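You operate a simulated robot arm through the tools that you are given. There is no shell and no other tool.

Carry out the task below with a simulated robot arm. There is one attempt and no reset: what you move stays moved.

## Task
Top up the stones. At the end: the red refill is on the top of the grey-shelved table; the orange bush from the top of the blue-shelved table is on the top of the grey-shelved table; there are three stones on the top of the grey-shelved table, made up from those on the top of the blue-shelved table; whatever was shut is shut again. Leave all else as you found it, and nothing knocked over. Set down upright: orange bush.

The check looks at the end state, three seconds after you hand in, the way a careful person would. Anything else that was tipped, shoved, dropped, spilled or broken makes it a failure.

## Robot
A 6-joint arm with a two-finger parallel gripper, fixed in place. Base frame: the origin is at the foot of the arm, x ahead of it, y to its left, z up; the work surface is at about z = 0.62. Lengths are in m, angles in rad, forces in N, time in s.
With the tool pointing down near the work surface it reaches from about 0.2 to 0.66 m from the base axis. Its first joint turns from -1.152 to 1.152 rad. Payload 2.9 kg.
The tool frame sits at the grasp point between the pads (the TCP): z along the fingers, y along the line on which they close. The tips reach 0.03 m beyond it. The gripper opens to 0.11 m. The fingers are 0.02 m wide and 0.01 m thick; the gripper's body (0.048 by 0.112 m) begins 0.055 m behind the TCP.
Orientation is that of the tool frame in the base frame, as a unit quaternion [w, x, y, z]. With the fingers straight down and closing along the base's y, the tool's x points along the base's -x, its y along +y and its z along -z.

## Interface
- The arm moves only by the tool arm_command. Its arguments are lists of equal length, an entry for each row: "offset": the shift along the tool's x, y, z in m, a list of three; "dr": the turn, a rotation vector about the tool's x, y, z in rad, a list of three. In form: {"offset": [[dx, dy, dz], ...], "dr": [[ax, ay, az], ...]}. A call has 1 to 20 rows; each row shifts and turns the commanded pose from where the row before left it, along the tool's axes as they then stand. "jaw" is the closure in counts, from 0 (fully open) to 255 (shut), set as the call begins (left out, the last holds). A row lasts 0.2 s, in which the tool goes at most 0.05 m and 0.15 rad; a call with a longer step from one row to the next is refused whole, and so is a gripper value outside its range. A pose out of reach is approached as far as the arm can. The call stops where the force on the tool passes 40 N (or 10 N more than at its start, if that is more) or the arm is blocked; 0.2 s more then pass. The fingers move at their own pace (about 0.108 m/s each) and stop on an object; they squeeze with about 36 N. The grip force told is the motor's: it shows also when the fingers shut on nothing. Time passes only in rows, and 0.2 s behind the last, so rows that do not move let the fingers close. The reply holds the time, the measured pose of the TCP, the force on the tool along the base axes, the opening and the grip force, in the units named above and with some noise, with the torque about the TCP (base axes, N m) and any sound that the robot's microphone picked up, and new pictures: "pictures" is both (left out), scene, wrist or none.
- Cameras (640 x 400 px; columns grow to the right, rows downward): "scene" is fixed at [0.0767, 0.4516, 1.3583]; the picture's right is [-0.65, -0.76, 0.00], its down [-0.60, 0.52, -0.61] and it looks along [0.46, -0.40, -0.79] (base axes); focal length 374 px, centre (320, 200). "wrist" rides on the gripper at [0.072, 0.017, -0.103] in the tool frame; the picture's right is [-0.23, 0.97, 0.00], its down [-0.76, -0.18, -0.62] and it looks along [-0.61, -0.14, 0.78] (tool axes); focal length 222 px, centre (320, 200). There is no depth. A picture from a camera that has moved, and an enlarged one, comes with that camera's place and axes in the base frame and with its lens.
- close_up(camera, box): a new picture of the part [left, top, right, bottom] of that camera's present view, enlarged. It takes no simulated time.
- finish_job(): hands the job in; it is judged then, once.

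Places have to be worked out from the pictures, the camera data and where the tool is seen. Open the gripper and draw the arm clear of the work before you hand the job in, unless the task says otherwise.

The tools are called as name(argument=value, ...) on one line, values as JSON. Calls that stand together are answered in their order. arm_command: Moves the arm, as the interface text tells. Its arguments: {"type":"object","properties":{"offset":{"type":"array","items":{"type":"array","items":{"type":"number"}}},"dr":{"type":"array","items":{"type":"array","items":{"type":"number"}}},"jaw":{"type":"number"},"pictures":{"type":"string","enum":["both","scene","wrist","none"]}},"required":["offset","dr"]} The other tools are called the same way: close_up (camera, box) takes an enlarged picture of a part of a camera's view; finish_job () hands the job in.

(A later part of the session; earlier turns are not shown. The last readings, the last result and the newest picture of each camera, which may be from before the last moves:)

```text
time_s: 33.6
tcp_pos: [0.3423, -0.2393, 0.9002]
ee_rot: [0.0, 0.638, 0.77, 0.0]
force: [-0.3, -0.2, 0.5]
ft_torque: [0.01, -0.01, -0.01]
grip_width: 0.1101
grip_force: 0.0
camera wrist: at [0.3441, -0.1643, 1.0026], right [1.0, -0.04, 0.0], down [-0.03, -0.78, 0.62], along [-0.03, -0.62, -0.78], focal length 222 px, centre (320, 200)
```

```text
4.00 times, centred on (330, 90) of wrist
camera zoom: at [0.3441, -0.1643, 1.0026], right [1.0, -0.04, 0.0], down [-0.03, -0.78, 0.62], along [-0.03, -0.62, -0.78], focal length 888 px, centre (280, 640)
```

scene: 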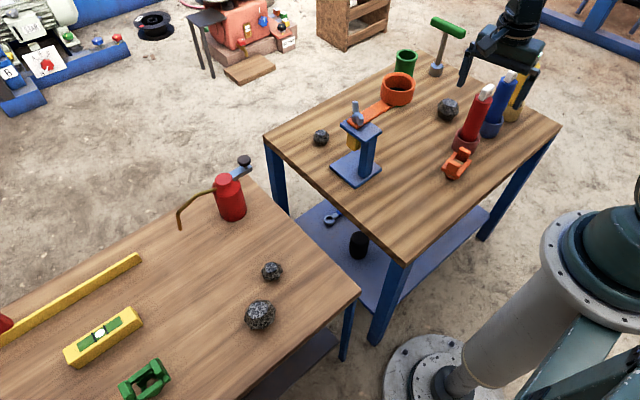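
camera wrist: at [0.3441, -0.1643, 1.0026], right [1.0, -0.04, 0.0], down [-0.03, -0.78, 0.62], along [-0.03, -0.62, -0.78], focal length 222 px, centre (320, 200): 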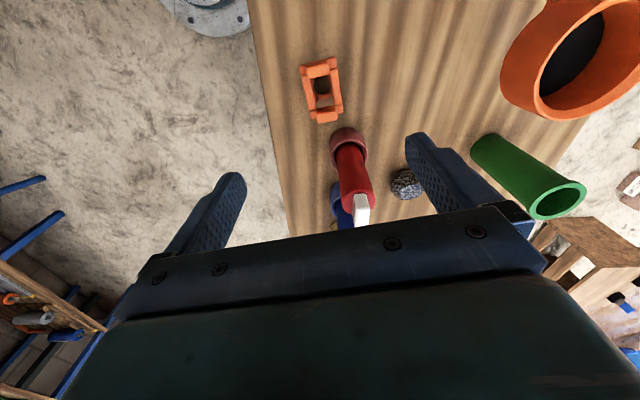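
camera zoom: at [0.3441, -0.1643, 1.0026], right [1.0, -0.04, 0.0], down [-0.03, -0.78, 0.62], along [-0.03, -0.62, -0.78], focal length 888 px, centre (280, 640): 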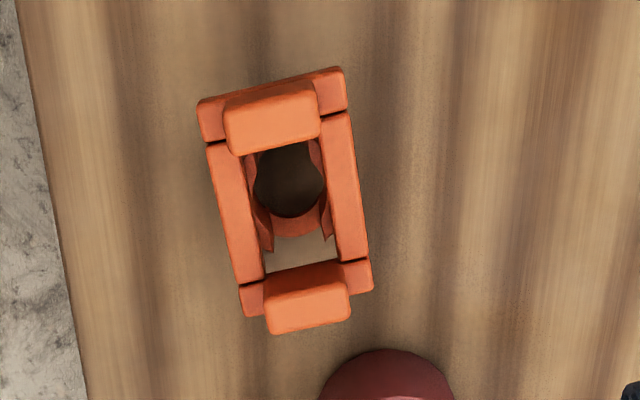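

Bush measures ≈49×70 mm at (0.3426,-0.238), yaw ≈8.7°, frame top z≈0.663. Trim yaw by 2°, and descend to z≈0.78 first to check clearance from the red refill.

arm_command(offset=[[0, 0, 0], [0, 0, 0.04], [0, 0, 0.04], [0, 0, 0.04], [0, 0, 0]], dr=[[0, 0, 0.035], [0, 0, 0], [0, 0, 0], [0, 0, 0], [0, 0, 0]])

```text
time_s: 34.8
tcp_pos: [0.3424, -0.24, 0.7805]
ee_rot: [-0.001, 0.65, 0.76, 0.0]
force: [0.3, 0.1, -0.6]
ft_torque: [-0.01, -0.03, -0.02]
grip_width: 0.1099
grip_force: 0.0
camera wrist: at [0.347, -0.1653, 0.8832], right [1.0, -0.07, 0.0], down [-0.06, -0.78, 0.62], along [-0.05, -0.62, -0.78], focal length 222 px, centre (320, 200)
```

scene: 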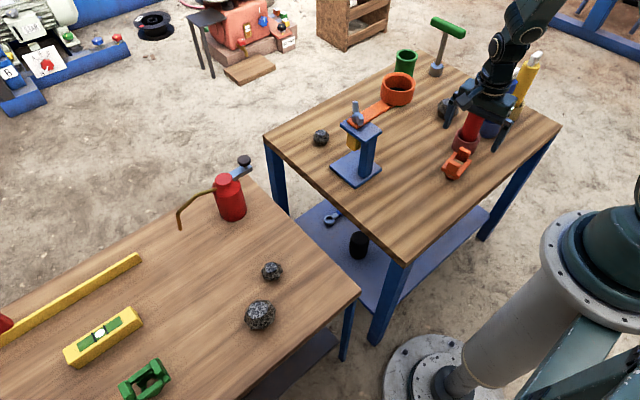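
wrist: 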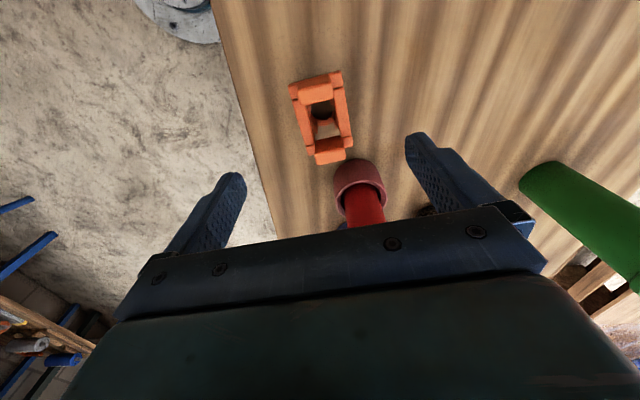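

Zoom on the arm next to the refill to judge clearance for the descent.

close_up(camera="scene", box=[400, 0, 600, 200])

```text
2.00 times, centred on (500, 100) of scene
camera zoom: at [0.0767, 0.4516, 1.3583], right [-0.65, -0.76, 0.0], down [-0.6, 0.52, -0.61], along [0.46, -0.4, -0.79], focal length 748 px, centre (-40, 400)
```

zoom: 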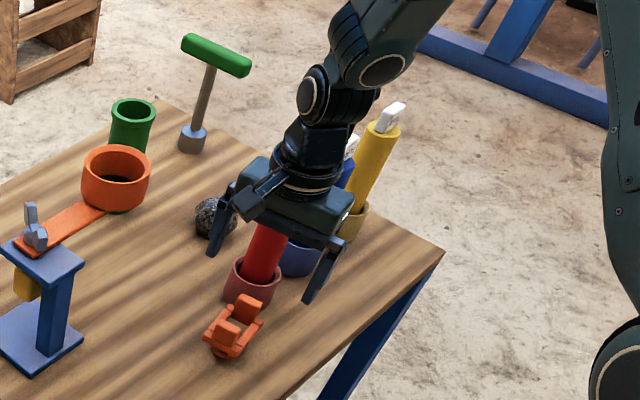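

To avoid any chance of the wrist brushing the red refill while working at the bush, I'll take the refill first. Rise to 0.92, square the tool so it closes along base x, and hover over the refill axis at about (0.382,-0.336).

arm_command(offset=[[0, 0, -0.047], [0, 0, -0.047], [0, 0, -0.047], [0, 0, 0], [0, 0, 0], [-0.032, 0.0133, 0], [-0.032, 0.0133, 0], [-0.032, 0.0133, 0], [0, 0, 0]], dr=[[0, 0, 0], [0, 0, 0], [0, 0, 0], [0, 0, 0.076], [0, 0, 0.076], [0, 0, 0], [0, 0, 0], [0, 0, 0], [0, 0, 0]])

```text
time_s: 36.8
tcp_pos: [0.3817, -0.3353, 0.9218]
ee_rot: [0.0, 0.706, 0.708, 0.0]
force: [-0.2, 0.5, -0.2]
ft_torque: [-0.02, 0.01, -0.01]
grip_width: 0.1101
grip_force: 0.0
camera wrist: at [0.3982, -0.261, 1.0256], right [0.97, -0.22, 0.0], down [-0.18, -0.76, 0.62], along [-0.14, -0.61, -0.78], focal length 222 px, centre (320, 200)
```

scene: 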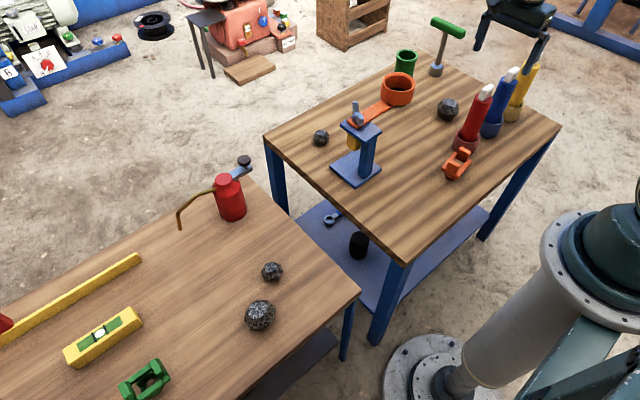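
wrist: 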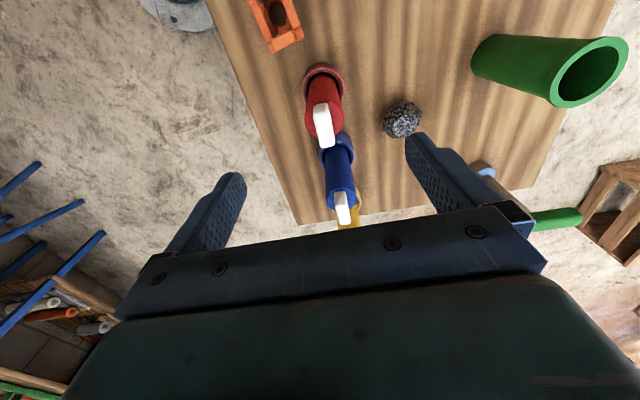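

Zoom to locate the refill's top precisely.

close_up(camera="wrist", box=[280, 50, 380, 150])

close_up(camera="scene", box=[440, 70, 540, 160])

```text
4.00 times, centred on (330, 100) of wrist
camera zoom: at [0.3982, -0.261, 1.0256], right [0.97, -0.22, 0.0], down [-0.18, -0.76, 0.62], along [-0.14, -0.61, -0.78], focal length 888 px, centre (280, 600)
```

zoom: 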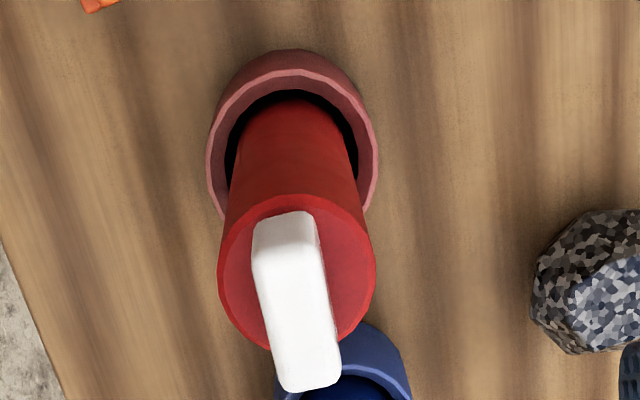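

```text
4.44 times, centred on (490, 115) of scene
camera zoom: at [0.0767, 0.4516, 1.3583], right [-0.65, -0.76, 0.0], down [-0.6, 0.52, -0.61], along [0.46, -0.4, -0.79], focal length 1661 px, centre (-436, 578)
```

zoom: 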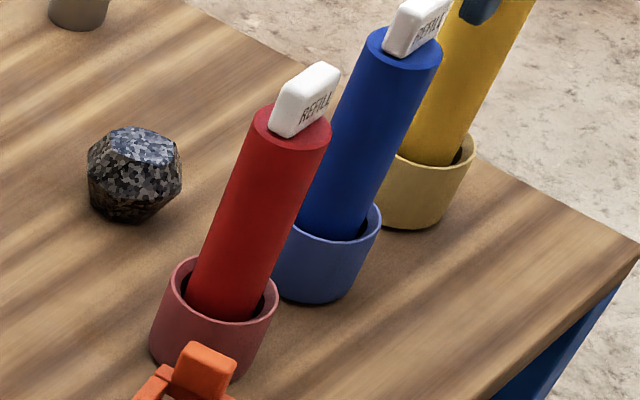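

Refill axis triangulates to ≈(0.385,-0.338), top face z≈0.793, tag top ≈0.828. Descend to TCP z≈0.784 (palm at ≈0.839 stays above the tag).

arm_command(offset=[[-0.002, 0.003, 0.045], [0, 0, 0.045], [0, 0, 0.03], [0, 0, 0.01], [0, 0, 0.007], [0, 0, 0]], dr=[[0, 0, 0], [0, 0, 0], [0, 0, 0], [0, 0, 0], [0, 0, 0], [0, 0, 0]])

```text
time_s: 38.2
tcp_pos: [0.386, -0.3392, 0.785]
ee_rot: [0.0, 0.706, 0.708, 0.001]
force: [0.6, 0.3, -0.3]
ft_torque: [0.01, 0.01, 0.02]
grip_width: 0.1096
grip_force: 0.0
camera wrist: at [0.4015, -0.264, 0.8867], right [0.97, -0.22, 0.0], down [-0.18, -0.76, 0.62], along [-0.14, -0.61, -0.78], focal length 222 px, centre (320, 200)
```

scene: 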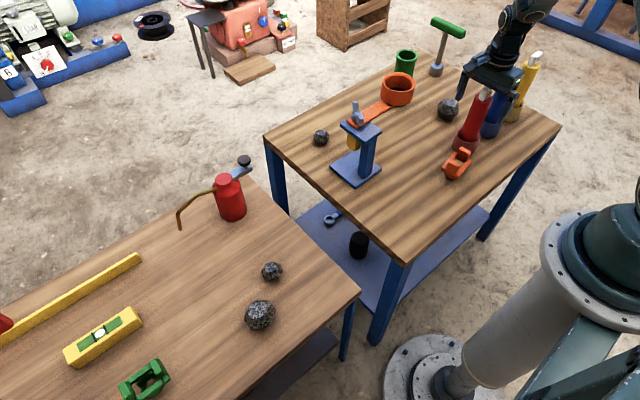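
wrist: 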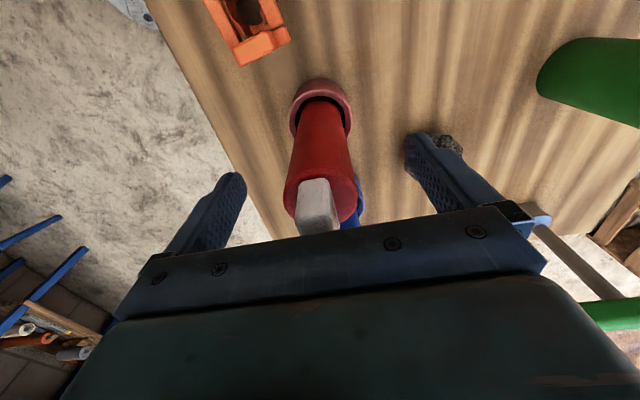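

The refill is centred between the fingers. Close the gripper on it.

arm_command(offset=[[0, 0, 0], [0, 0, 0], [0, 0, 0], [0, 0, 0], [0, 0, 0], [0, 0, 0]], dr=[[0, 0, 0], [0, 0, 0], [0, 0, 0], [0, 0, 0], [0, 0, 0], [0, 0, 0]], jaw=255)

close_up(camera="scene", box=[430, 20, 570, 190])

```text
time_s: 39.6
tcp_pos: [0.385, -0.3376, 0.7846]
ee_rot: [0.0, 0.706, 0.708, 0.0]
force: [-1.4, -0.3, -0.4]
ft_torque: [-0.03, 0.22, -0.01]
grip_width: 0.0416
grip_force: 35.7
camera wrist: at [0.4014, -0.264, 0.8869], right [0.97, -0.22, 0.0], down [-0.18, -0.76, 0.62], along [-0.14, -0.61, -0.78], focal length 222 px, centre (320, 200)
```

scene: 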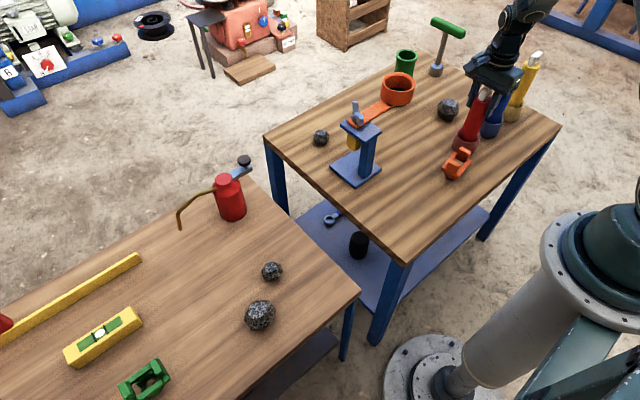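
wrist: 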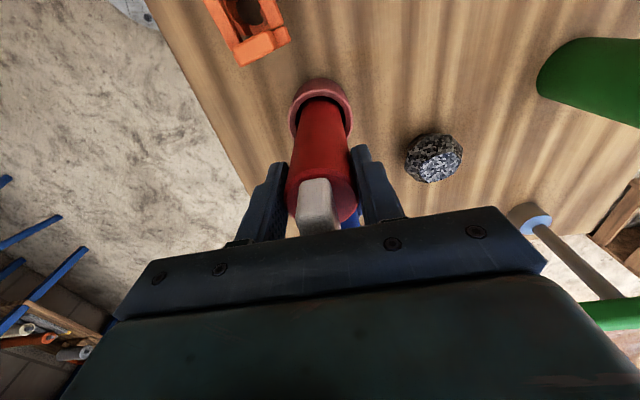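

```text
2.35 times, centred on (500, 105) of scene
camera zoom: at [0.0767, 0.4516, 1.3583], right [-0.65, -0.76, 0.0], down [-0.6, 0.52, -0.61], along [0.46, -0.4, -0.79], focal length 880 px, centre (-104, 424)
```

zoom: 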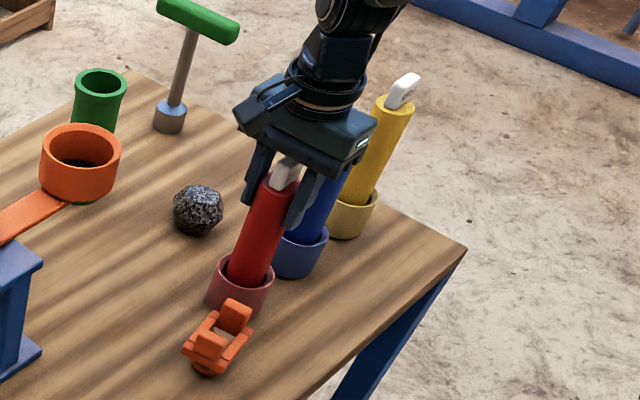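

Gripped at 41.6 mm (the refill's diameter). Lift straight up slowly at first, watching that the cup stays behind.

arm_command(offset=[[0, 0, -0.01], [0, 0, -0.02], [0, 0, -0.03], [0, 0, -0.03], [0, 0, 0]], dr=[[0, 0, 0], [0, 0, 0], [0, 0, 0], [0, 0, 0], [0, 0, 0]])

close_up(camera="scene", box=[430, 0, 570, 190])

```text
time_s: 40.8
tcp_pos: [0.3857, -0.3376, 0.8759]
ee_rot: [0.0, 0.706, 0.708, 0.0]
force: [-1.0, -0.1, -2.2]
ft_torque: [0.02, -0.02, 0.02]
grip_width: 0.041
grip_force: 35.6
camera wrist: at [0.4012, -0.2636, 0.9779], right [0.97, -0.22, 0.0], down [-0.18, -0.76, 0.62], along [-0.14, -0.61, -0.78], focal length 222 px, centre (320, 200)
```

scene: 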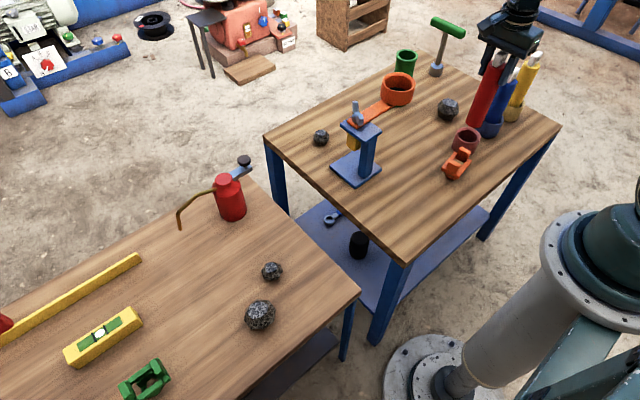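
wrist: 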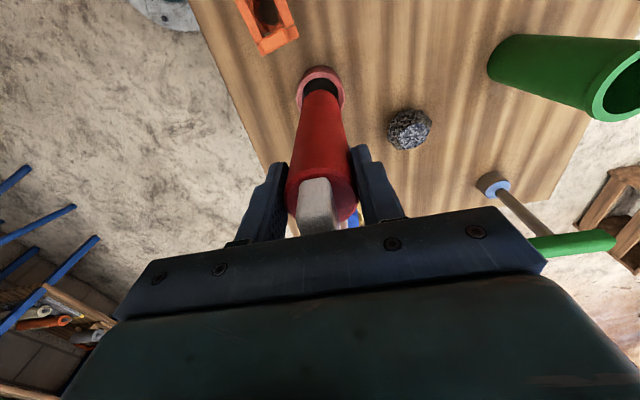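

```text
2.11 times, centred on (500, 95) of scene
camera zoom: at [0.0767, 0.4516, 1.3583], right [-0.65, -0.76, 0.0], down [-0.6, 0.52, -0.61], along [0.46, -0.4, -0.79], focal length 787 px, centre (-59, 421)
```

zoom: 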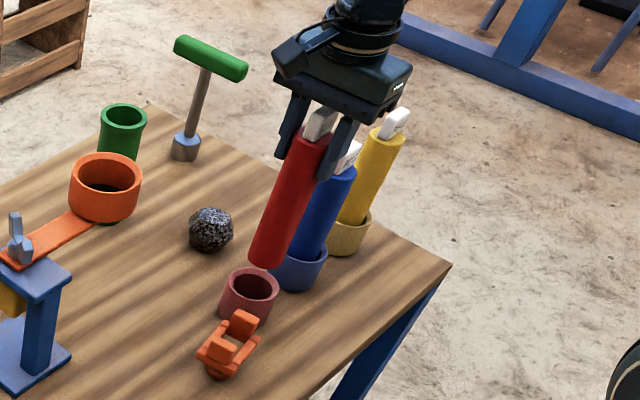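

Refill is out cleanly (≈2 N), cup stayed. Raise to z≈1.0 and carry it along x≈0.385 to y≈0.22 over the grey table.

arm_command(offset=[[0, 0, -0.0415], [0, 0, -0.0415], [0, 0, -0.0415], [0.0465, 0, 0], [0.0465, 0, 0], [0.0465, 0, 0], [0.0465, 0, 0], [0.0465, 0, 0], [0.0465, 0, 0], [0.0465, 0, 0], [0.0465, 0, 0], [0.0465, 0, 0], [0.0465, 0, 0], [0.0465, 0, 0], [0.0465, 0, 0], [0, 0, 0]], dr=[[0, 0, 0], [0, 0, 0], [0, 0, 0], [0, 0, 0], [0, 0, 0], [0, 0, 0], [0, 0, 0], [0, 0, 0], [0, 0, 0], [0, 0, 0], [0, 0, 0], [0, 0, 0], [0, 0, 0], [0, 0, 0], [0, 0, 0], [0, 0, 0]], pictures="scene")

arm_command(offset=[[0, 0, 0], [0, 0, 0], [0, 0, 0], [0, 0, 0], [0, 0, 0], [0, 0, 0], [0, 0, 0], [0, 0, 0], [0, 0, 0], [0, 0, 0], [0, 0, 0], [0, 0, 0]], dr=[[0, 0, -0.1426], [0, 0, -0.1426], [0, 0, -0.1426], [0, 0, -0.1426], [0, 0, -0.1426], [0, 0, -0.1426], [0, 0, -0.1426], [0, 0, -0.1426], [0, 0, -0.1426], [0, 0, -0.1426], [0, 0, -0.1426], [0, 0, 0]])

```text
time_s: 44.2
tcp_pos: [0.3831, 0.2221, 0.998]
ee_rot: [0.0, 0.706, 0.708, 0.0]
force: [-0.3, 0.3, -3.1]
ft_torque: [0.0, -0.01, 0.01]
grip_width: 0.0413
grip_force: 35.9
```

scene: 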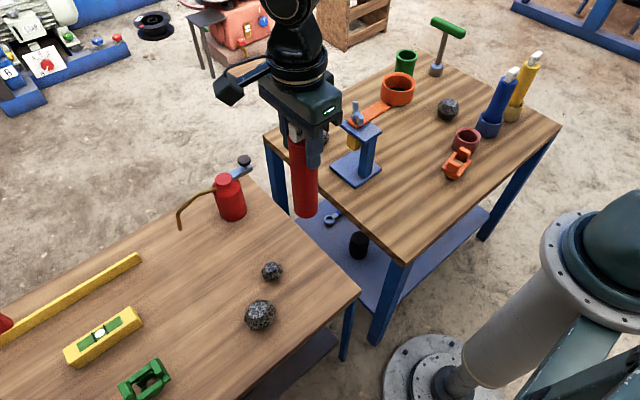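

```text
time_s: 46.8
tcp_pos: [0.3841, 0.221, 0.999]
ee_rot: [0.0, -0.002, 1.0, 0.0]
force: [0.5, -0.2, -3.9]
ft_torque: [0.01, 0.04, -0.01]
grip_width: 0.0411
grip_force: 36.6
camera wrist: at [0.31, 0.2382, 1.1017], right [0.22, 0.97, 0.0], down [0.76, -0.18, 0.62], along [0.61, -0.14, -0.78], focal length 222 px, centre (320, 200)
```

scene: 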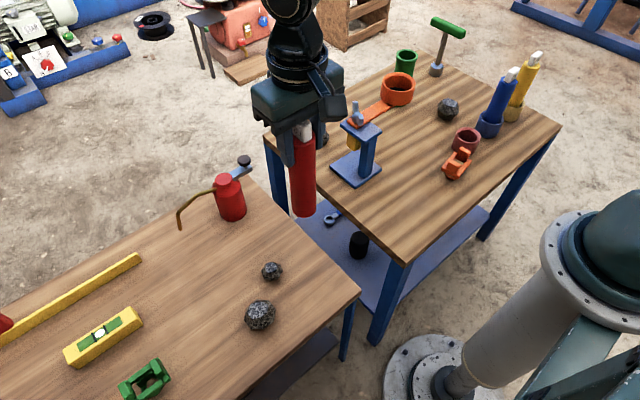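
wrist: 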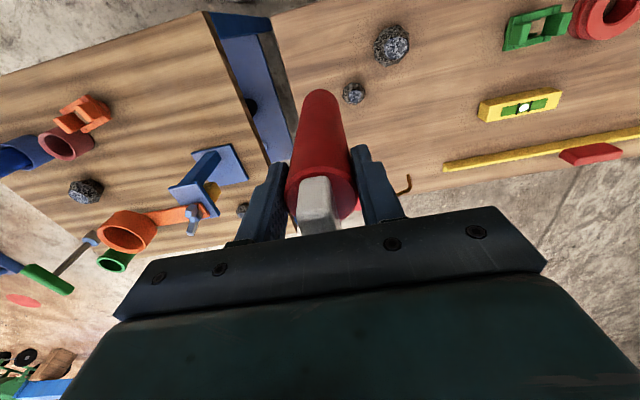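

Carrying fine. Move out to x≈0.51, y≈0.22 (clear of the small stone and the oil can) and lower to about 25 mm above the surface.

arm_command(offset=[[-0.042, 0, 0], [-0.042, 0, 0], [-0.042, 0, 0], [0, 0, 0.048], [0, 0, 0.048], [0, 0, 0.048], [0, 0, 0.048], [0, 0, 0.035], [0, 0, 0]], dr=[[0, 0, 0], [0, 0, 0], [0, 0, 0], [0, 0, 0], [0, 0, 0], [0, 0, 0], [0, 0, 0], [0, 0, 0], [0, 0, 0]])

close_up(camera="scene", box=[200, 100, 400, 300])

```text
time_s: 48.8
tcp_pos: [0.5087, 0.2227, 0.7696]
ee_rot: [0.0, -0.001, 1.0, 0.0]
force: [0.3, -0.9, -3.3]
ft_torque: [0.04, 0.03, 0.02]
grip_width: 0.0413
grip_force: 36.2
camera wrist: at [0.436, 0.2405, 0.8727], right [0.23, 0.97, 0.0], down [0.76, -0.18, 0.62], along [0.61, -0.14, -0.78], focal length 222 px, centre (320, 200)
```

scene: 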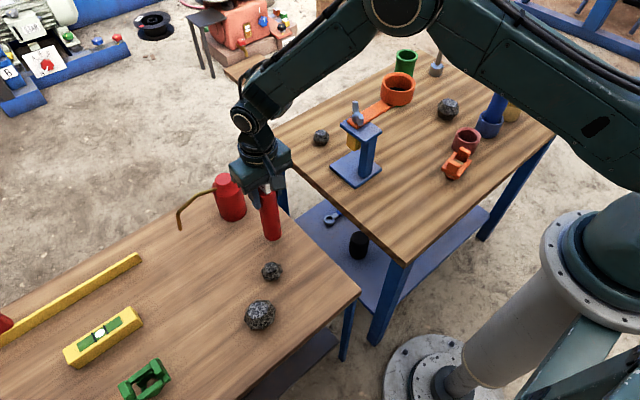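
wrist: 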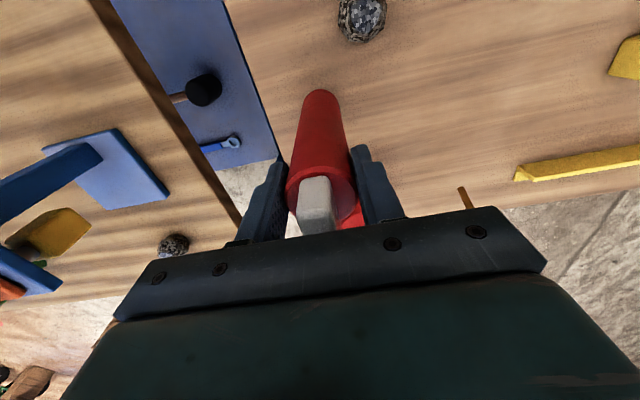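

```text
2.00 times, centred on (300, 200) of scene
camera zoom: at [0.0767, 0.4517, 1.3583], right [-0.65, -0.76, 0.0], down [-0.6, 0.52, -0.61], along [0.46, -0.4, -0.79], focal length 748 px, centre (360, 200)
```

zoom: 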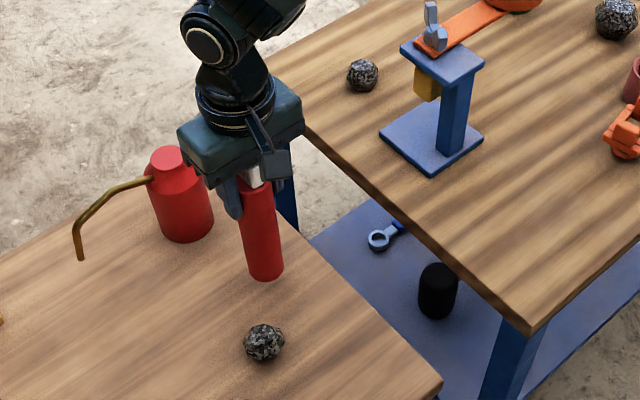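

Clear of the can (its knob is at ≈(0.646,0.19,0.73)). Lower gently in small steps toward contact.

arm_command(offset=[[0, 0, 0.01], [0, 0, 0.008], [0, 0, 0.004], [0, 0, 0]], dr=[[0, 0, 0], [0, 0, 0], [0, 0, 0], [0, 0, 0]], pictures="scene")

close_up(camera="scene", box=[220, 160, 320, 280])

```text
time_s: 49.8
tcp_pos: [0.5102, 0.2213, 0.7501]
ee_rot: [0.0, -0.001, 1.0, 0.0]
force: [-0.4, 0.6, -4.2]
ft_torque: [0.01, -0.04, -0.01]
grip_width: 0.0413
grip_force: 35.8
```

scene: 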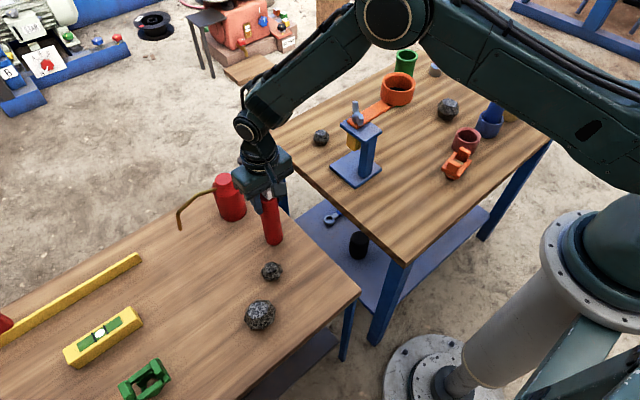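

```text
3.33 times, centred on (270, 220) of scene
camera zoom: at [0.0767, 0.4517, 1.3583], right [-0.65, -0.76, 0.0], down [-0.6, 0.52, -0.61], along [0.46, -0.4, -0.79], focal length 1246 px, centre (487, 133)
```

zoom: 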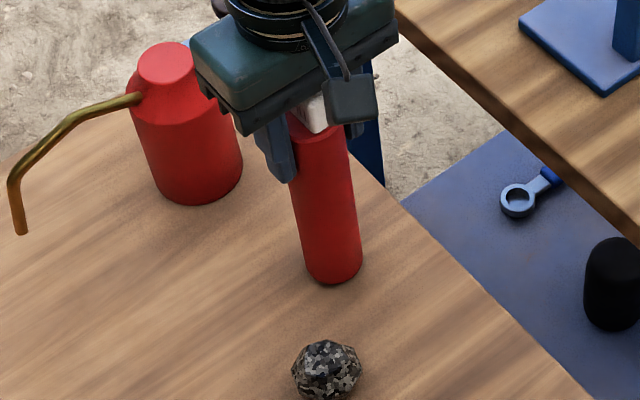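

Bottom is close to the surface with a contact shadow beginning; step down 2 mm at a time.

arm_command(offset=[[0, 0, 0.003], [0, 0, 0.002], [0, 0, 0.002], [0, 0, 0]], dr=[[0, 0, 0], [0, 0, 0], [0, 0, 0], [0, 0, 0]], pictures="none")

```text
time_s: 50.8
tcp_pos: [0.5101, 0.2202, 0.743]
ee_rot: [0.0, -0.001, 1.0, 0.0]
force: [0.4, -0.7, -3.8]
ft_torque: [-0.03, -0.02, 0.0]
grip_width: 0.0412
grip_force: 36.2
```

No contact yet; continue 2 mm steps.

arm_command(offset=[[0, 0, 0.002], [0, 0, 0.002], [0, 0, 0]], dr=[[0, 0, 0], [0, 0, 0], [0, 0, 0]], pictures="none")

```text
time_s: 51.6
tcp_pos: [0.5121, 0.2208, 0.7419]
ee_rot: [0.003, -0.001, 1.0, 0.001]
force: [-2.7, -5.5, 30.0]
ft_torque: [-0.79, 0.02, -0.06]
grip_width: 0.0416
grip_force: 36.1
```

Contact at z≈0.742. Back off ~2.5 mm of command to unload before releasing.

arm_command(offset=[[0, 0, -0.0025], [0, 0, 0]], dr=[[0, 0, 0], [0, 0, 0]], pictures="scene")

close_up(camera="scene", box=[220, 160, 320, 280])

```text
time_s: 52.2
tcp_pos: [0.5098, 0.2206, 0.7422]
ee_rot: [0.0, -0.001, 1.0, 0.0]
force: [3.8, -0.9, 8.7]
ft_torque: [-0.33, -0.93, -0.02]
grip_width: 0.0416
grip_force: 35.7
```

scene: 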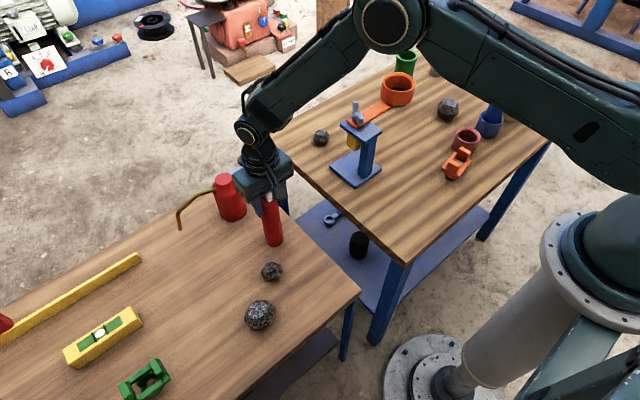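

```text
3.33 times, centred on (270, 220) of scene
camera zoom: at [0.0766, 0.4516, 1.3583], right [-0.65, -0.76, 0.0], down [-0.6, 0.52, -0.61], along [0.46, -0.4, -0.79], focal length 1246 px, centre (487, 133)
```

zoom: 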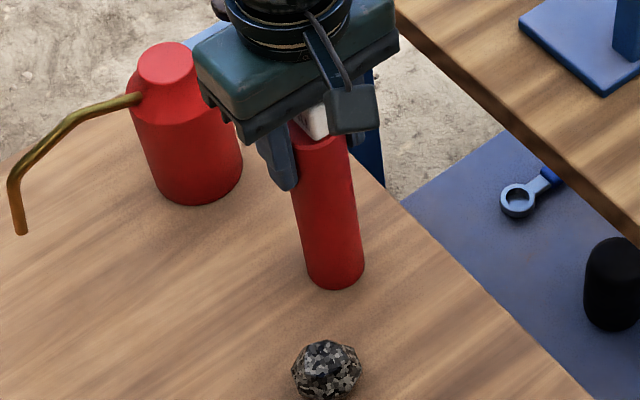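

Still ~12 N on the base; ease up another 1 mm and recheck.

arm_command(offset=[[0, 0, -0.001], [0, 0, 0], [0, 0, 0]], dr=[[0, 0, 0], [0, 0, 0], [0, 0, 0]], pictures="wrist")

```text
time_s: 53.0
tcp_pos: [0.509, 0.2206, 0.7414]
ee_rot: [-0.002, -0.001, 1.0, -0.002]
force: [0.0, -0.7, -3.7]
ft_torque: [0.01, 0.02, -0.01]
grip_width: 0.0412
grip_force: 36.0
camera wrist: at [0.436, 0.2384, 0.8452], right [0.23, 0.97, 0.0], down [0.76, -0.18, 0.62], along [0.6, -0.14, -0.78], focal length 222 px, centre (320, 200)
```

wrist: 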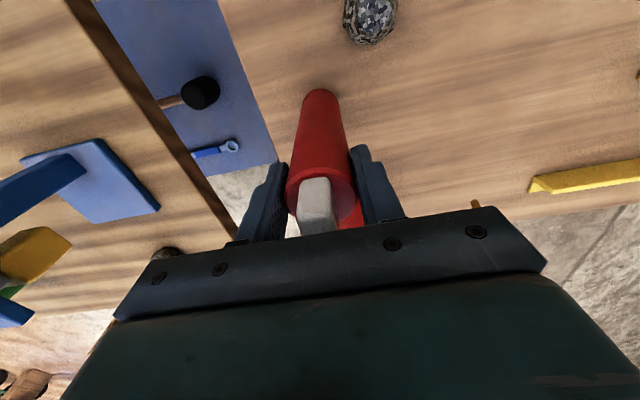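

It now hangs free by well under 1 mm. Lower half a millimetre and open the fingers.

arm_command(offset=[[0, 0, 0.0006], [0, 0, 0]], dr=[[0, 0, 0], [0, 0, 0]], pictures="none")

arm_command(offset=[[0, 0, 0], [0, 0, 0], [0, 0, 0], [0, 0, 0], [0, 0, 0]], dr=[[0, 0, 0], [0, 0, 0], [0, 0, 0], [0, 0, 0], [0, 0, 0]], jaw=0)

```text
time_s: 53.6
tcp_pos: [0.5096, 0.2217, 0.7414]
ee_rot: [-0.001, -0.001, 1.0, 0.0]
force: [-0.1, 0.8, -2.8]
ft_torque: [0.01, 0.03, 0.0]
grip_width: 0.0412
grip_force: 36.1
```

```text
time_s: 54.8
tcp_pos: [0.5105, 0.2213, 0.7411]
ee_rot: [0.0, -0.001, 1.0, -0.001]
force: [0.5, 0.7, -0.3]
ft_torque: [0.03, 0.02, 0.01]
grip_width: 0.1102
grip_force: 0.0
camera wrist: at [0.4363, 0.2387, 0.845], right [0.23, 0.97, 0.0], down [0.76, -0.18, 0.62], along [0.61, -0.14, -0.78], focal length 222 px, centre (320, 200)
```

scene: 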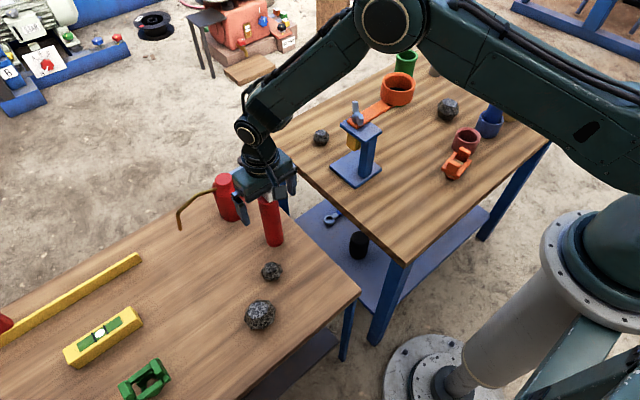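
wrist: 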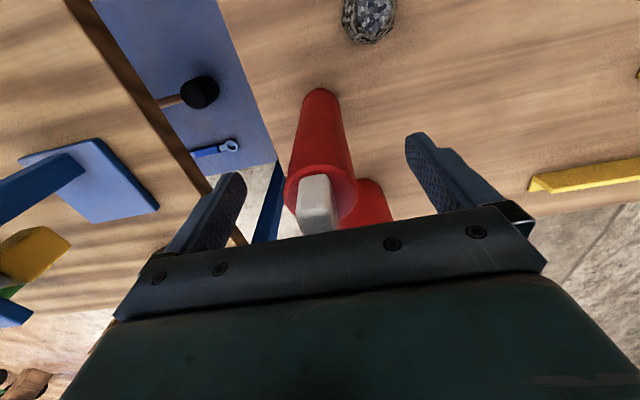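

Refill stands upright on its own. Withdraw straight up and return to above the bush.

arm_command(offset=[[0, 0, -0.02], [0, 0, -0.0475], [0, 0, -0.0475], [0, 0, -0.0475], [0, 0, -0.0475], [0.042, 0, 0], [0.042, 0, 0], [0.042, 0, 0], [0.042, 0, 0], [0, -0.0459, 0], [0, -0.0459, 0], [0, -0.0459, 0], [0, -0.0459, 0], [0, -0.0459, 0], [0, -0.0459, 0], [0, -0.0459, 0], [0, -0.0459, 0], [0, -0.0459, 0], [0, -0.0459, 0], [0, 0, 0]], dr=[[0, 0, 0], [0, 0, 0], [0, 0, 0], [0, 0, 0], [0, 0, 0], [0, 0, 0], [0, 0, 0], [0, 0, 0], [0, 0, 0], [0, 0, 0], [0, 0, 0], [0, 0, 0], [0, 0, 0], [0, 0, 0], [0, 0, 0], [0, 0, 0], [0, 0, 0], [0, 0, 0], [0, 0, 0], [0, 0, 0]], pictures="scene")

arm_command(offset=[[0, 0, 0], [0, 0, 0], [0, 0, 0], [0, 0, 0], [0, 0, 0], [0, 0, 0], [0, 0, 0], [0, 0, 0], [0, 0, 0], [0, 0, 0], [0, 0, 0.05], [0, 0, 0.05], [0, 0, 0.05], [0, 0, 0]], dr=[[0, 0, 0.1419], [0, 0, 0.1419], [0, 0, 0.1419], [0, 0, 0.1419], [0, 0, 0.1419], [0, 0, 0.1419], [0, 0, 0.1419], [0, 0, 0.1419], [0, 0, 0.1419], [0, 0, 0.1419], [0, 0, 0], [0, 0, 0], [0, 0, 0], [0, 0, 0]])

```text
time_s: 59.0
tcp_pos: [0.3408, -0.2397, 0.9499]
ee_rot: [0.0, -0.001, 1.0, 0.001]
force: [0.3, 0.3, 0.2]
ft_torque: [-0.02, 0.01, 0.0]
grip_width: 0.1101
grip_force: 0.1
```

scene: 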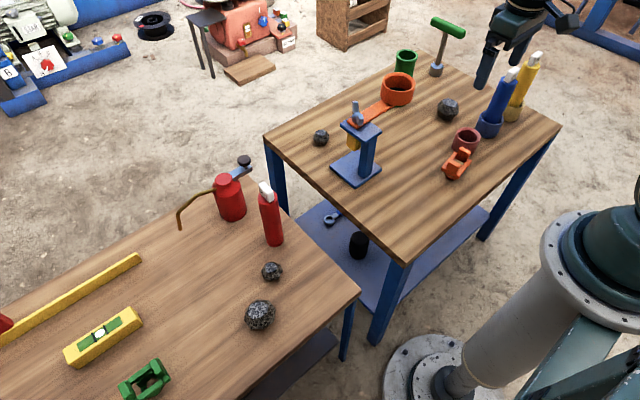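

```text
time_s: 62.0
tcp_pos: [0.3417, -0.2385, 0.8014]
ee_rot: [0.0, 0.65, 0.76, -0.001]
force: [-0.2, 0.4, 0.6]
ft_torque: [-0.01, -0.06, -0.01]
grip_width: 0.1099
grip_force: 0.1
camera wrist: at [0.3462, -0.1633, 0.9048], right [1.0, -0.08, 0.0], down [-0.06, -0.78, 0.62], along [-0.05, -0.62, -0.78], focal length 222 px, centre (320, 200)
```

scene: 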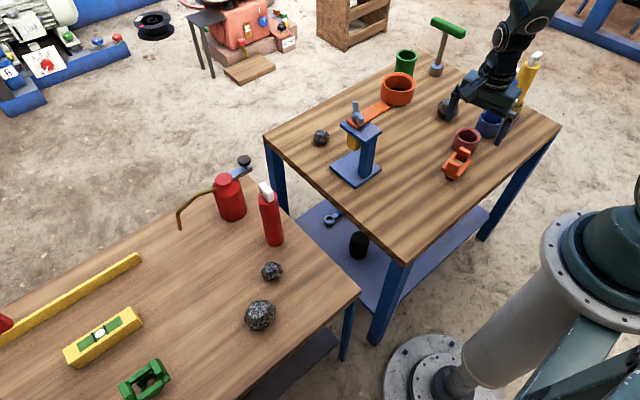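
wrist: 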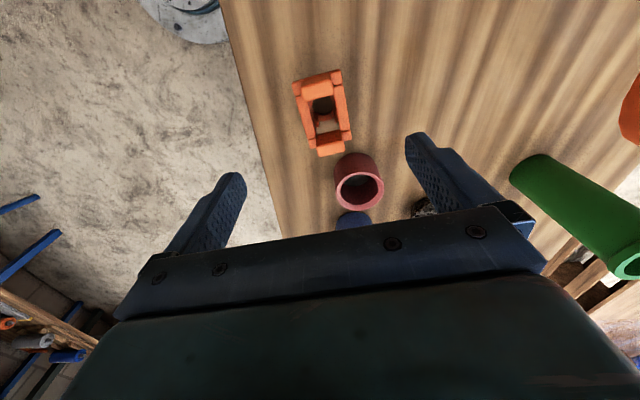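

Refill is standing on the grey table. Zoom on the bush for final alignment.

close_up(camera="wrist", box=[270, 50, 390, 170])

```text
3.33 times, centred on (330, 110) of wrist
camera zoom: at [0.3462, -0.1633, 0.9048], right [1.0, -0.08, 0.0], down [-0.06, -0.78, 0.62], along [-0.05, -0.62, -0.78], focal length 740 px, centre (287, 500)
```

zoom: 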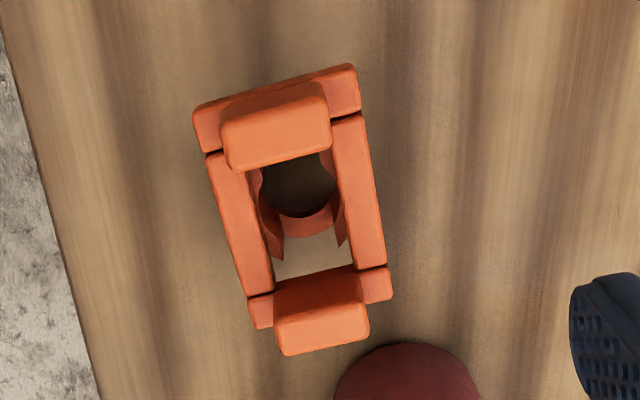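

Bush centre ≈(0.3445,-0.239), yaw ≈8.9°, matching the tool. Descend to z≈0.656 around its long side bars.

arm_command(offset=[[-0.0009, 0.0027, 0.045], [0, 0, 0.045], [0, 0, 0.03], [0, 0, 0.015], [0, 0, 0.0095], [0, 0, 0]], dr=[[0, 0, 0], [0, 0, 0], [0, 0, 0], [0, 0, 0], [0, 0, 0], [0, 0, 0]])

close_up(camera="scene", box=[400, 60, 540, 200])

```text
time_s: 63.4
tcp_pos: [0.3447, -0.2406, 0.6581]
ee_rot: [0.0, 0.651, 0.759, 0.0]
force: [0.9, -0.3, -0.6]
ft_torque: [0.03, -0.06, -0.01]
grip_width: 0.1099
grip_force: 0.0
camera wrist: at [0.3499, -0.1647, 0.7613], right [1.0, -0.08, 0.0], down [-0.06, -0.78, 0.62], along [-0.05, -0.62, -0.78], focal length 222 px, centre (320, 200)
```

scene: 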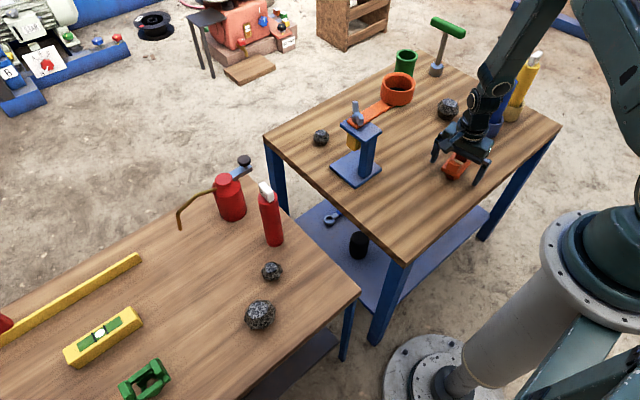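
wrist: 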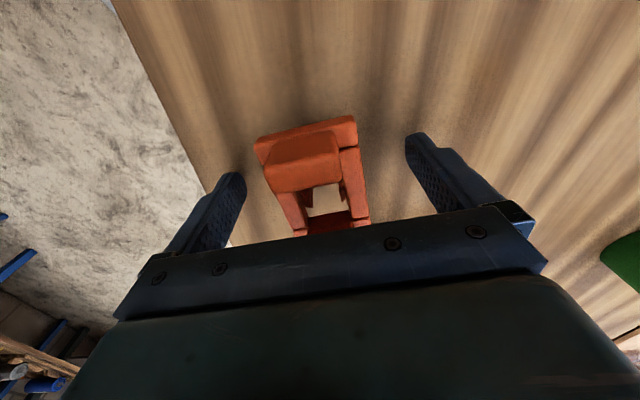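

```text
2.86 times, centred on (470, 130) of scene
camera zoom: at [0.0767, 0.4516, 1.3583], right [-0.65, -0.76, 0.0], down [-0.6, 0.52, -0.61], along [0.46, -0.4, -0.79], focal length 1068 px, centre (-109, 400)
```

zoom: 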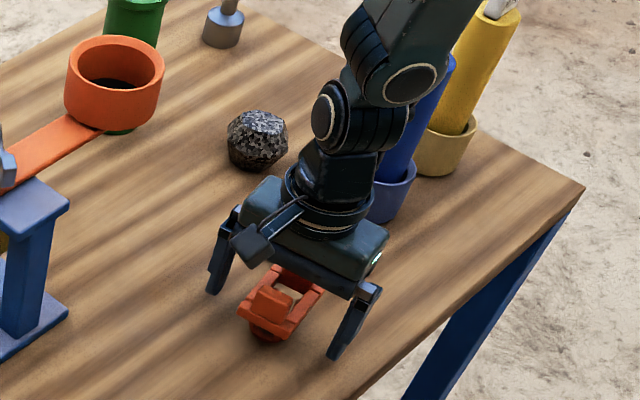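

Fingers straddle the bush. Close on the side bars.

arm_command(offset=[[0, 0, 0], [0, 0, 0], [0, 0, 0], [0, 0, 0], [0, 0, 0]], dr=[[0, 0, 0], [0, 0, 0], [0, 0, 0], [0, 0, 0], [0, 0, 0]], jaw=255)

close_up(camera="scene", box=[420, 90, 520, 190])

```text
time_s: 64.6
tcp_pos: [0.3444, -0.2394, 0.6591]
ee_rot: [0.0, 0.651, 0.759, -0.001]
force: [0.3, -0.3, -0.6]
ft_torque: [-0.02, -0.03, 0.02]
grip_width: 0.0496
grip_force: 35.9
camera wrist: at [0.3498, -0.1646, 0.7615], right [1.0, -0.08, 0.0], down [-0.06, -0.78, 0.62], along [-0.05, -0.62, -0.78], focal length 222 px, centre (320, 200)
```

scene: 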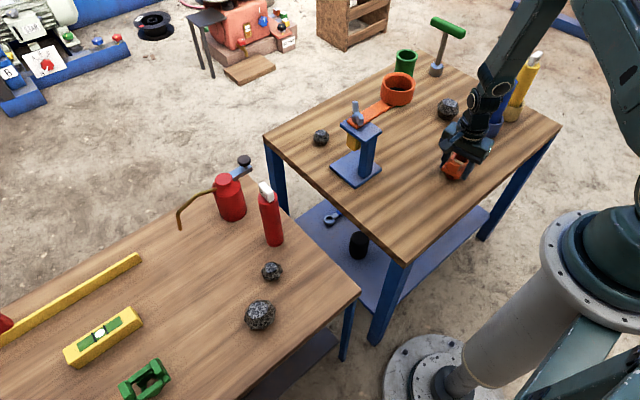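
wrist: 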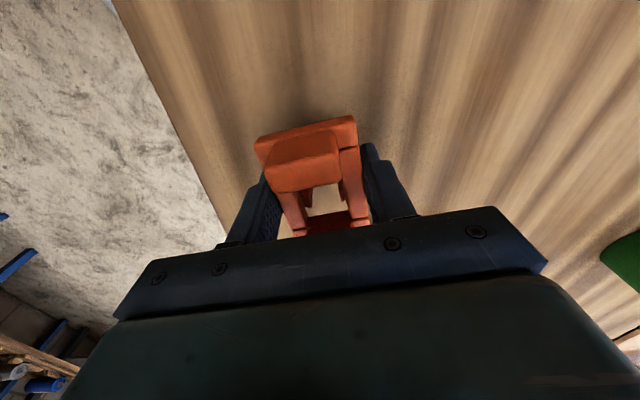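

```text
4.00 times, centred on (470, 140) of scene
camera zoom: at [0.0767, 0.4516, 1.3583], right [-0.65, -0.76, 0.0], down [-0.6, 0.52, -0.61], along [0.46, -0.4, -0.79], focal length 1495 px, centre (-280, 440)
```

zoom: 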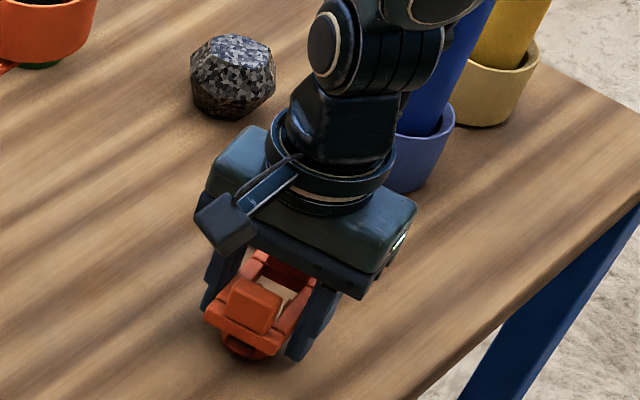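

Gripped at 49.6 mm as expected. Lift slowly and check it comes up level.

arm_command(offset=[[0, 0, -0.01], [0, 0, -0.02], [0, 0, -0.04], [0, 0, -0.04], [0, 0, -0.04], [0, 0, 0]], dr=[[0, 0, 0], [0, 0, 0], [0, 0, 0], [0, 0, 0], [0, 0, 0], [0, 0, 0]])

close_up(camera="scene", box=[420, 60, 520, 180])

```text
time_s: 66.0
tcp_pos: [0.3449, -0.2364, 0.8069]
ee_rot: [0.0, 0.651, 0.759, 0.0]
force: [0.0, 0.1, -2.3]
ft_torque: [0.0, -0.02, 0.01]
grip_width: 0.0498
grip_force: 35.9
camera wrist: at [0.3503, -0.1614, 0.9094], right [1.0, -0.08, 0.0], down [-0.06, -0.78, 0.62], along [-0.05, -0.62, -0.78], focal length 222 px, centre (320, 200)
```

scene: 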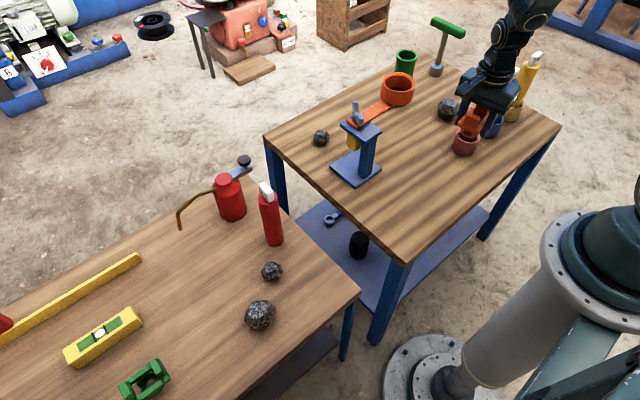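
wrist: 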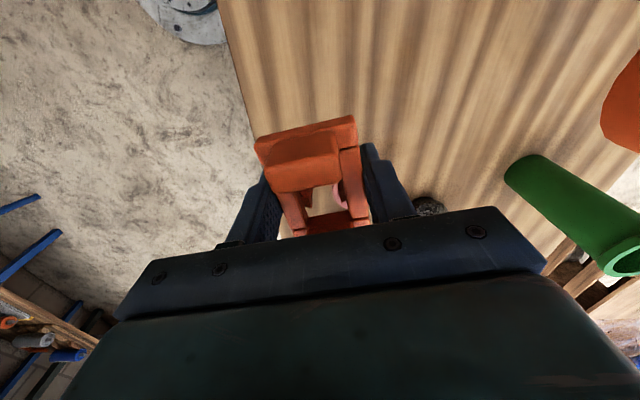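

```text
3.33 times, centred on (470, 120) of scene
camera zoom: at [0.0767, 0.4516, 1.3583], right [-0.65, -0.76, 0.0], down [-0.6, 0.52, -0.61], along [0.46, -0.4, -0.79], focal length 1246 px, centre (-180, 467)
```

zoom: 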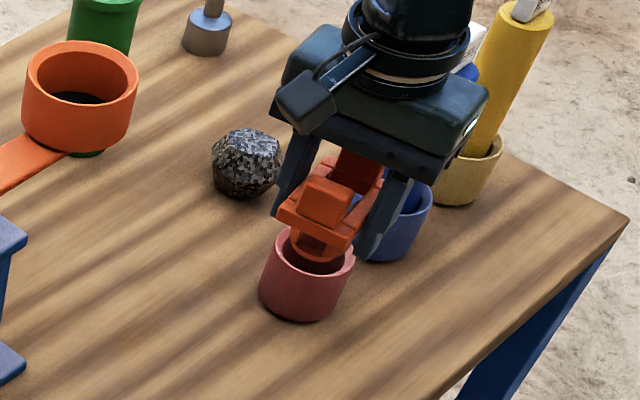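

Bush lifted level. Raise a bit, square the tool, and carry it along x≈0.345 to y≈0.465 over the grey table.

arm_command(offset=[[0, 0, -0.045], [0, 0, 0], [0, 0, 0], [0.0467, 0, 0], [0.0467, 0, 0], [0.0467, 0, 0], [0.0467, 0, 0], [0.0467, 0, 0], [0.0467, 0, 0], [0.0467, 0, 0], [0.0467, 0, 0], [0.0467, 0, 0], [0.0467, 0, 0], [0.0467, 0, 0], [0.0467, 0, 0], [0.0467, 0, 0], [0.0467, 0, 0], [0.0467, 0, 0], [0, 0, 0]], dr=[[0, 0, 0], [0, 0, 0.076], [0, 0, 0.076], [0, 0, 0], [0, 0, 0], [0, 0, 0], [0, 0, 0], [0, 0, 0], [0, 0, 0], [0, 0, 0], [0, 0, 0], [0, 0, 0], [0, 0, 0], [0, 0, 0], [0, 0, 0], [0, 0, 0], [0, 0, 0], [0, 0, 0], [0, 0, 0]])

```text
time_s: 70.0
tcp_pos: [0.3438, 0.4615, 0.854]
ee_rot: [0.0, 0.707, 0.707, -0.001]
force: [0.3, -0.7, -2.3]
ft_torque: [-0.02, 0.04, -0.01]
grip_width: 0.0496
grip_force: 35.3
camera wrist: at [0.3605, 0.5348, 0.9567], right [0.97, -0.23, 0.0], down [-0.18, -0.76, 0.62], along [-0.14, -0.61, -0.78], focal length 222 px, centre (320, 200)
```

scene: 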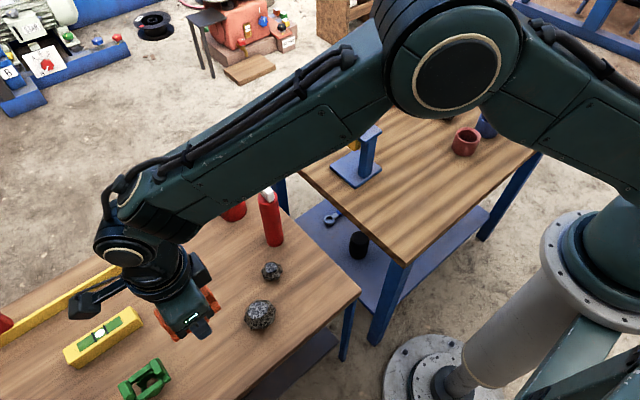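
wrist: 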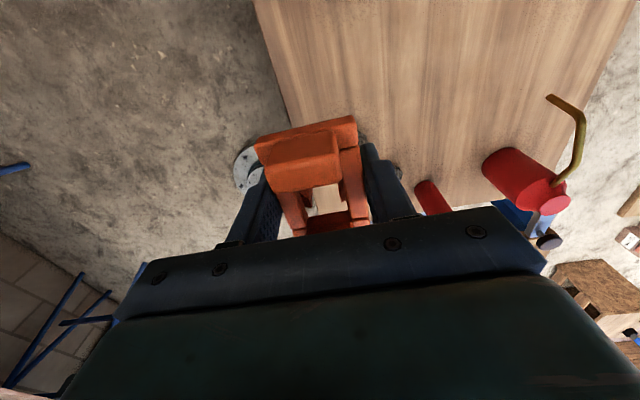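

On station above clear table. Shift 10 mm inward and lower to ~12 mm above expected contact (TCP ≈0.619).

arm_command(offset=[[0, 0.01, 0.04], [0, 0, 0.045], [0, 0, 0.045], [0, 0, 0.045], [0, 0, 0.035], [0, 0, 0.012], [0, 0, 0]], dr=[[0, 0, 0], [0, 0, 0], [0, 0, 0], [0, 0, 0], [0, 0, 0], [0, 0, 0], [0, 0, 0]])

close_up(camera="scene", box=[120, 260, 320, 400])

```text
time_s: 71.6
tcp_pos: [0.3547, 0.4617, 0.6314]
ee_rot: [-0.001, 0.707, 0.707, 0.0]
force: [0.8, -0.1, -2.6]
ft_torque: [-0.01, 0.0, -0.01]
grip_width: 0.0497
grip_force: 35.3
camera wrist: at [0.3705, 0.5346, 0.7337], right [0.97, -0.23, 0.0], down [-0.18, -0.76, 0.62], along [-0.14, -0.61, -0.78], focal length 222 px, centre (320, 200)
```

scene: 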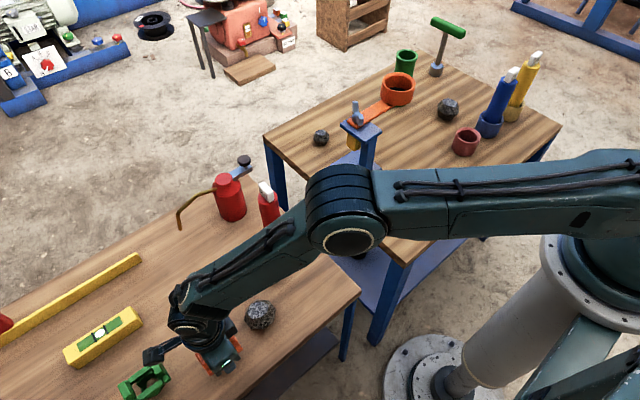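
wrist: 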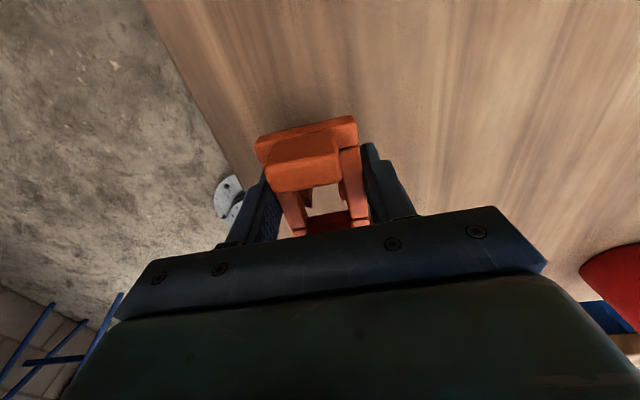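

```text
2.86 times, centred on (220, 330) of scene
camera zoom: at [0.0767, 0.4517, 1.3583], right [-0.65, -0.76, 0.0], down [-0.6, 0.52, -0.61], along [0.46, -0.4, -0.79], focal length 1068 px, centre (606, -171)
```

zoom: 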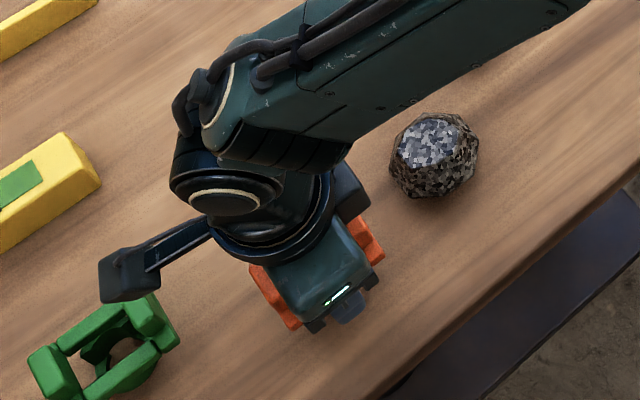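

Camera housing stays ~7 cm above the green piece. Lower in small steps to contact.

arm_command(offset=[[0, 0, 0.004], [0, 0, 0.003], [0, 0, 0.002], [0, 0, 0]], dr=[[0, 0, 0], [0, 0, 0], [0, 0, 0], [0, 0, 0]], pictures="none")

```text
time_s: 72.6
tcp_pos: [0.3523, 0.4621, 0.6213]
ee_rot: [0.001, 0.707, 0.707, 0.0]
force: [0.5, 0.3, -2.9]
ft_torque: [0.01, 0.0, -0.02]
grip_width: 0.0496
grip_force: 36.5
```

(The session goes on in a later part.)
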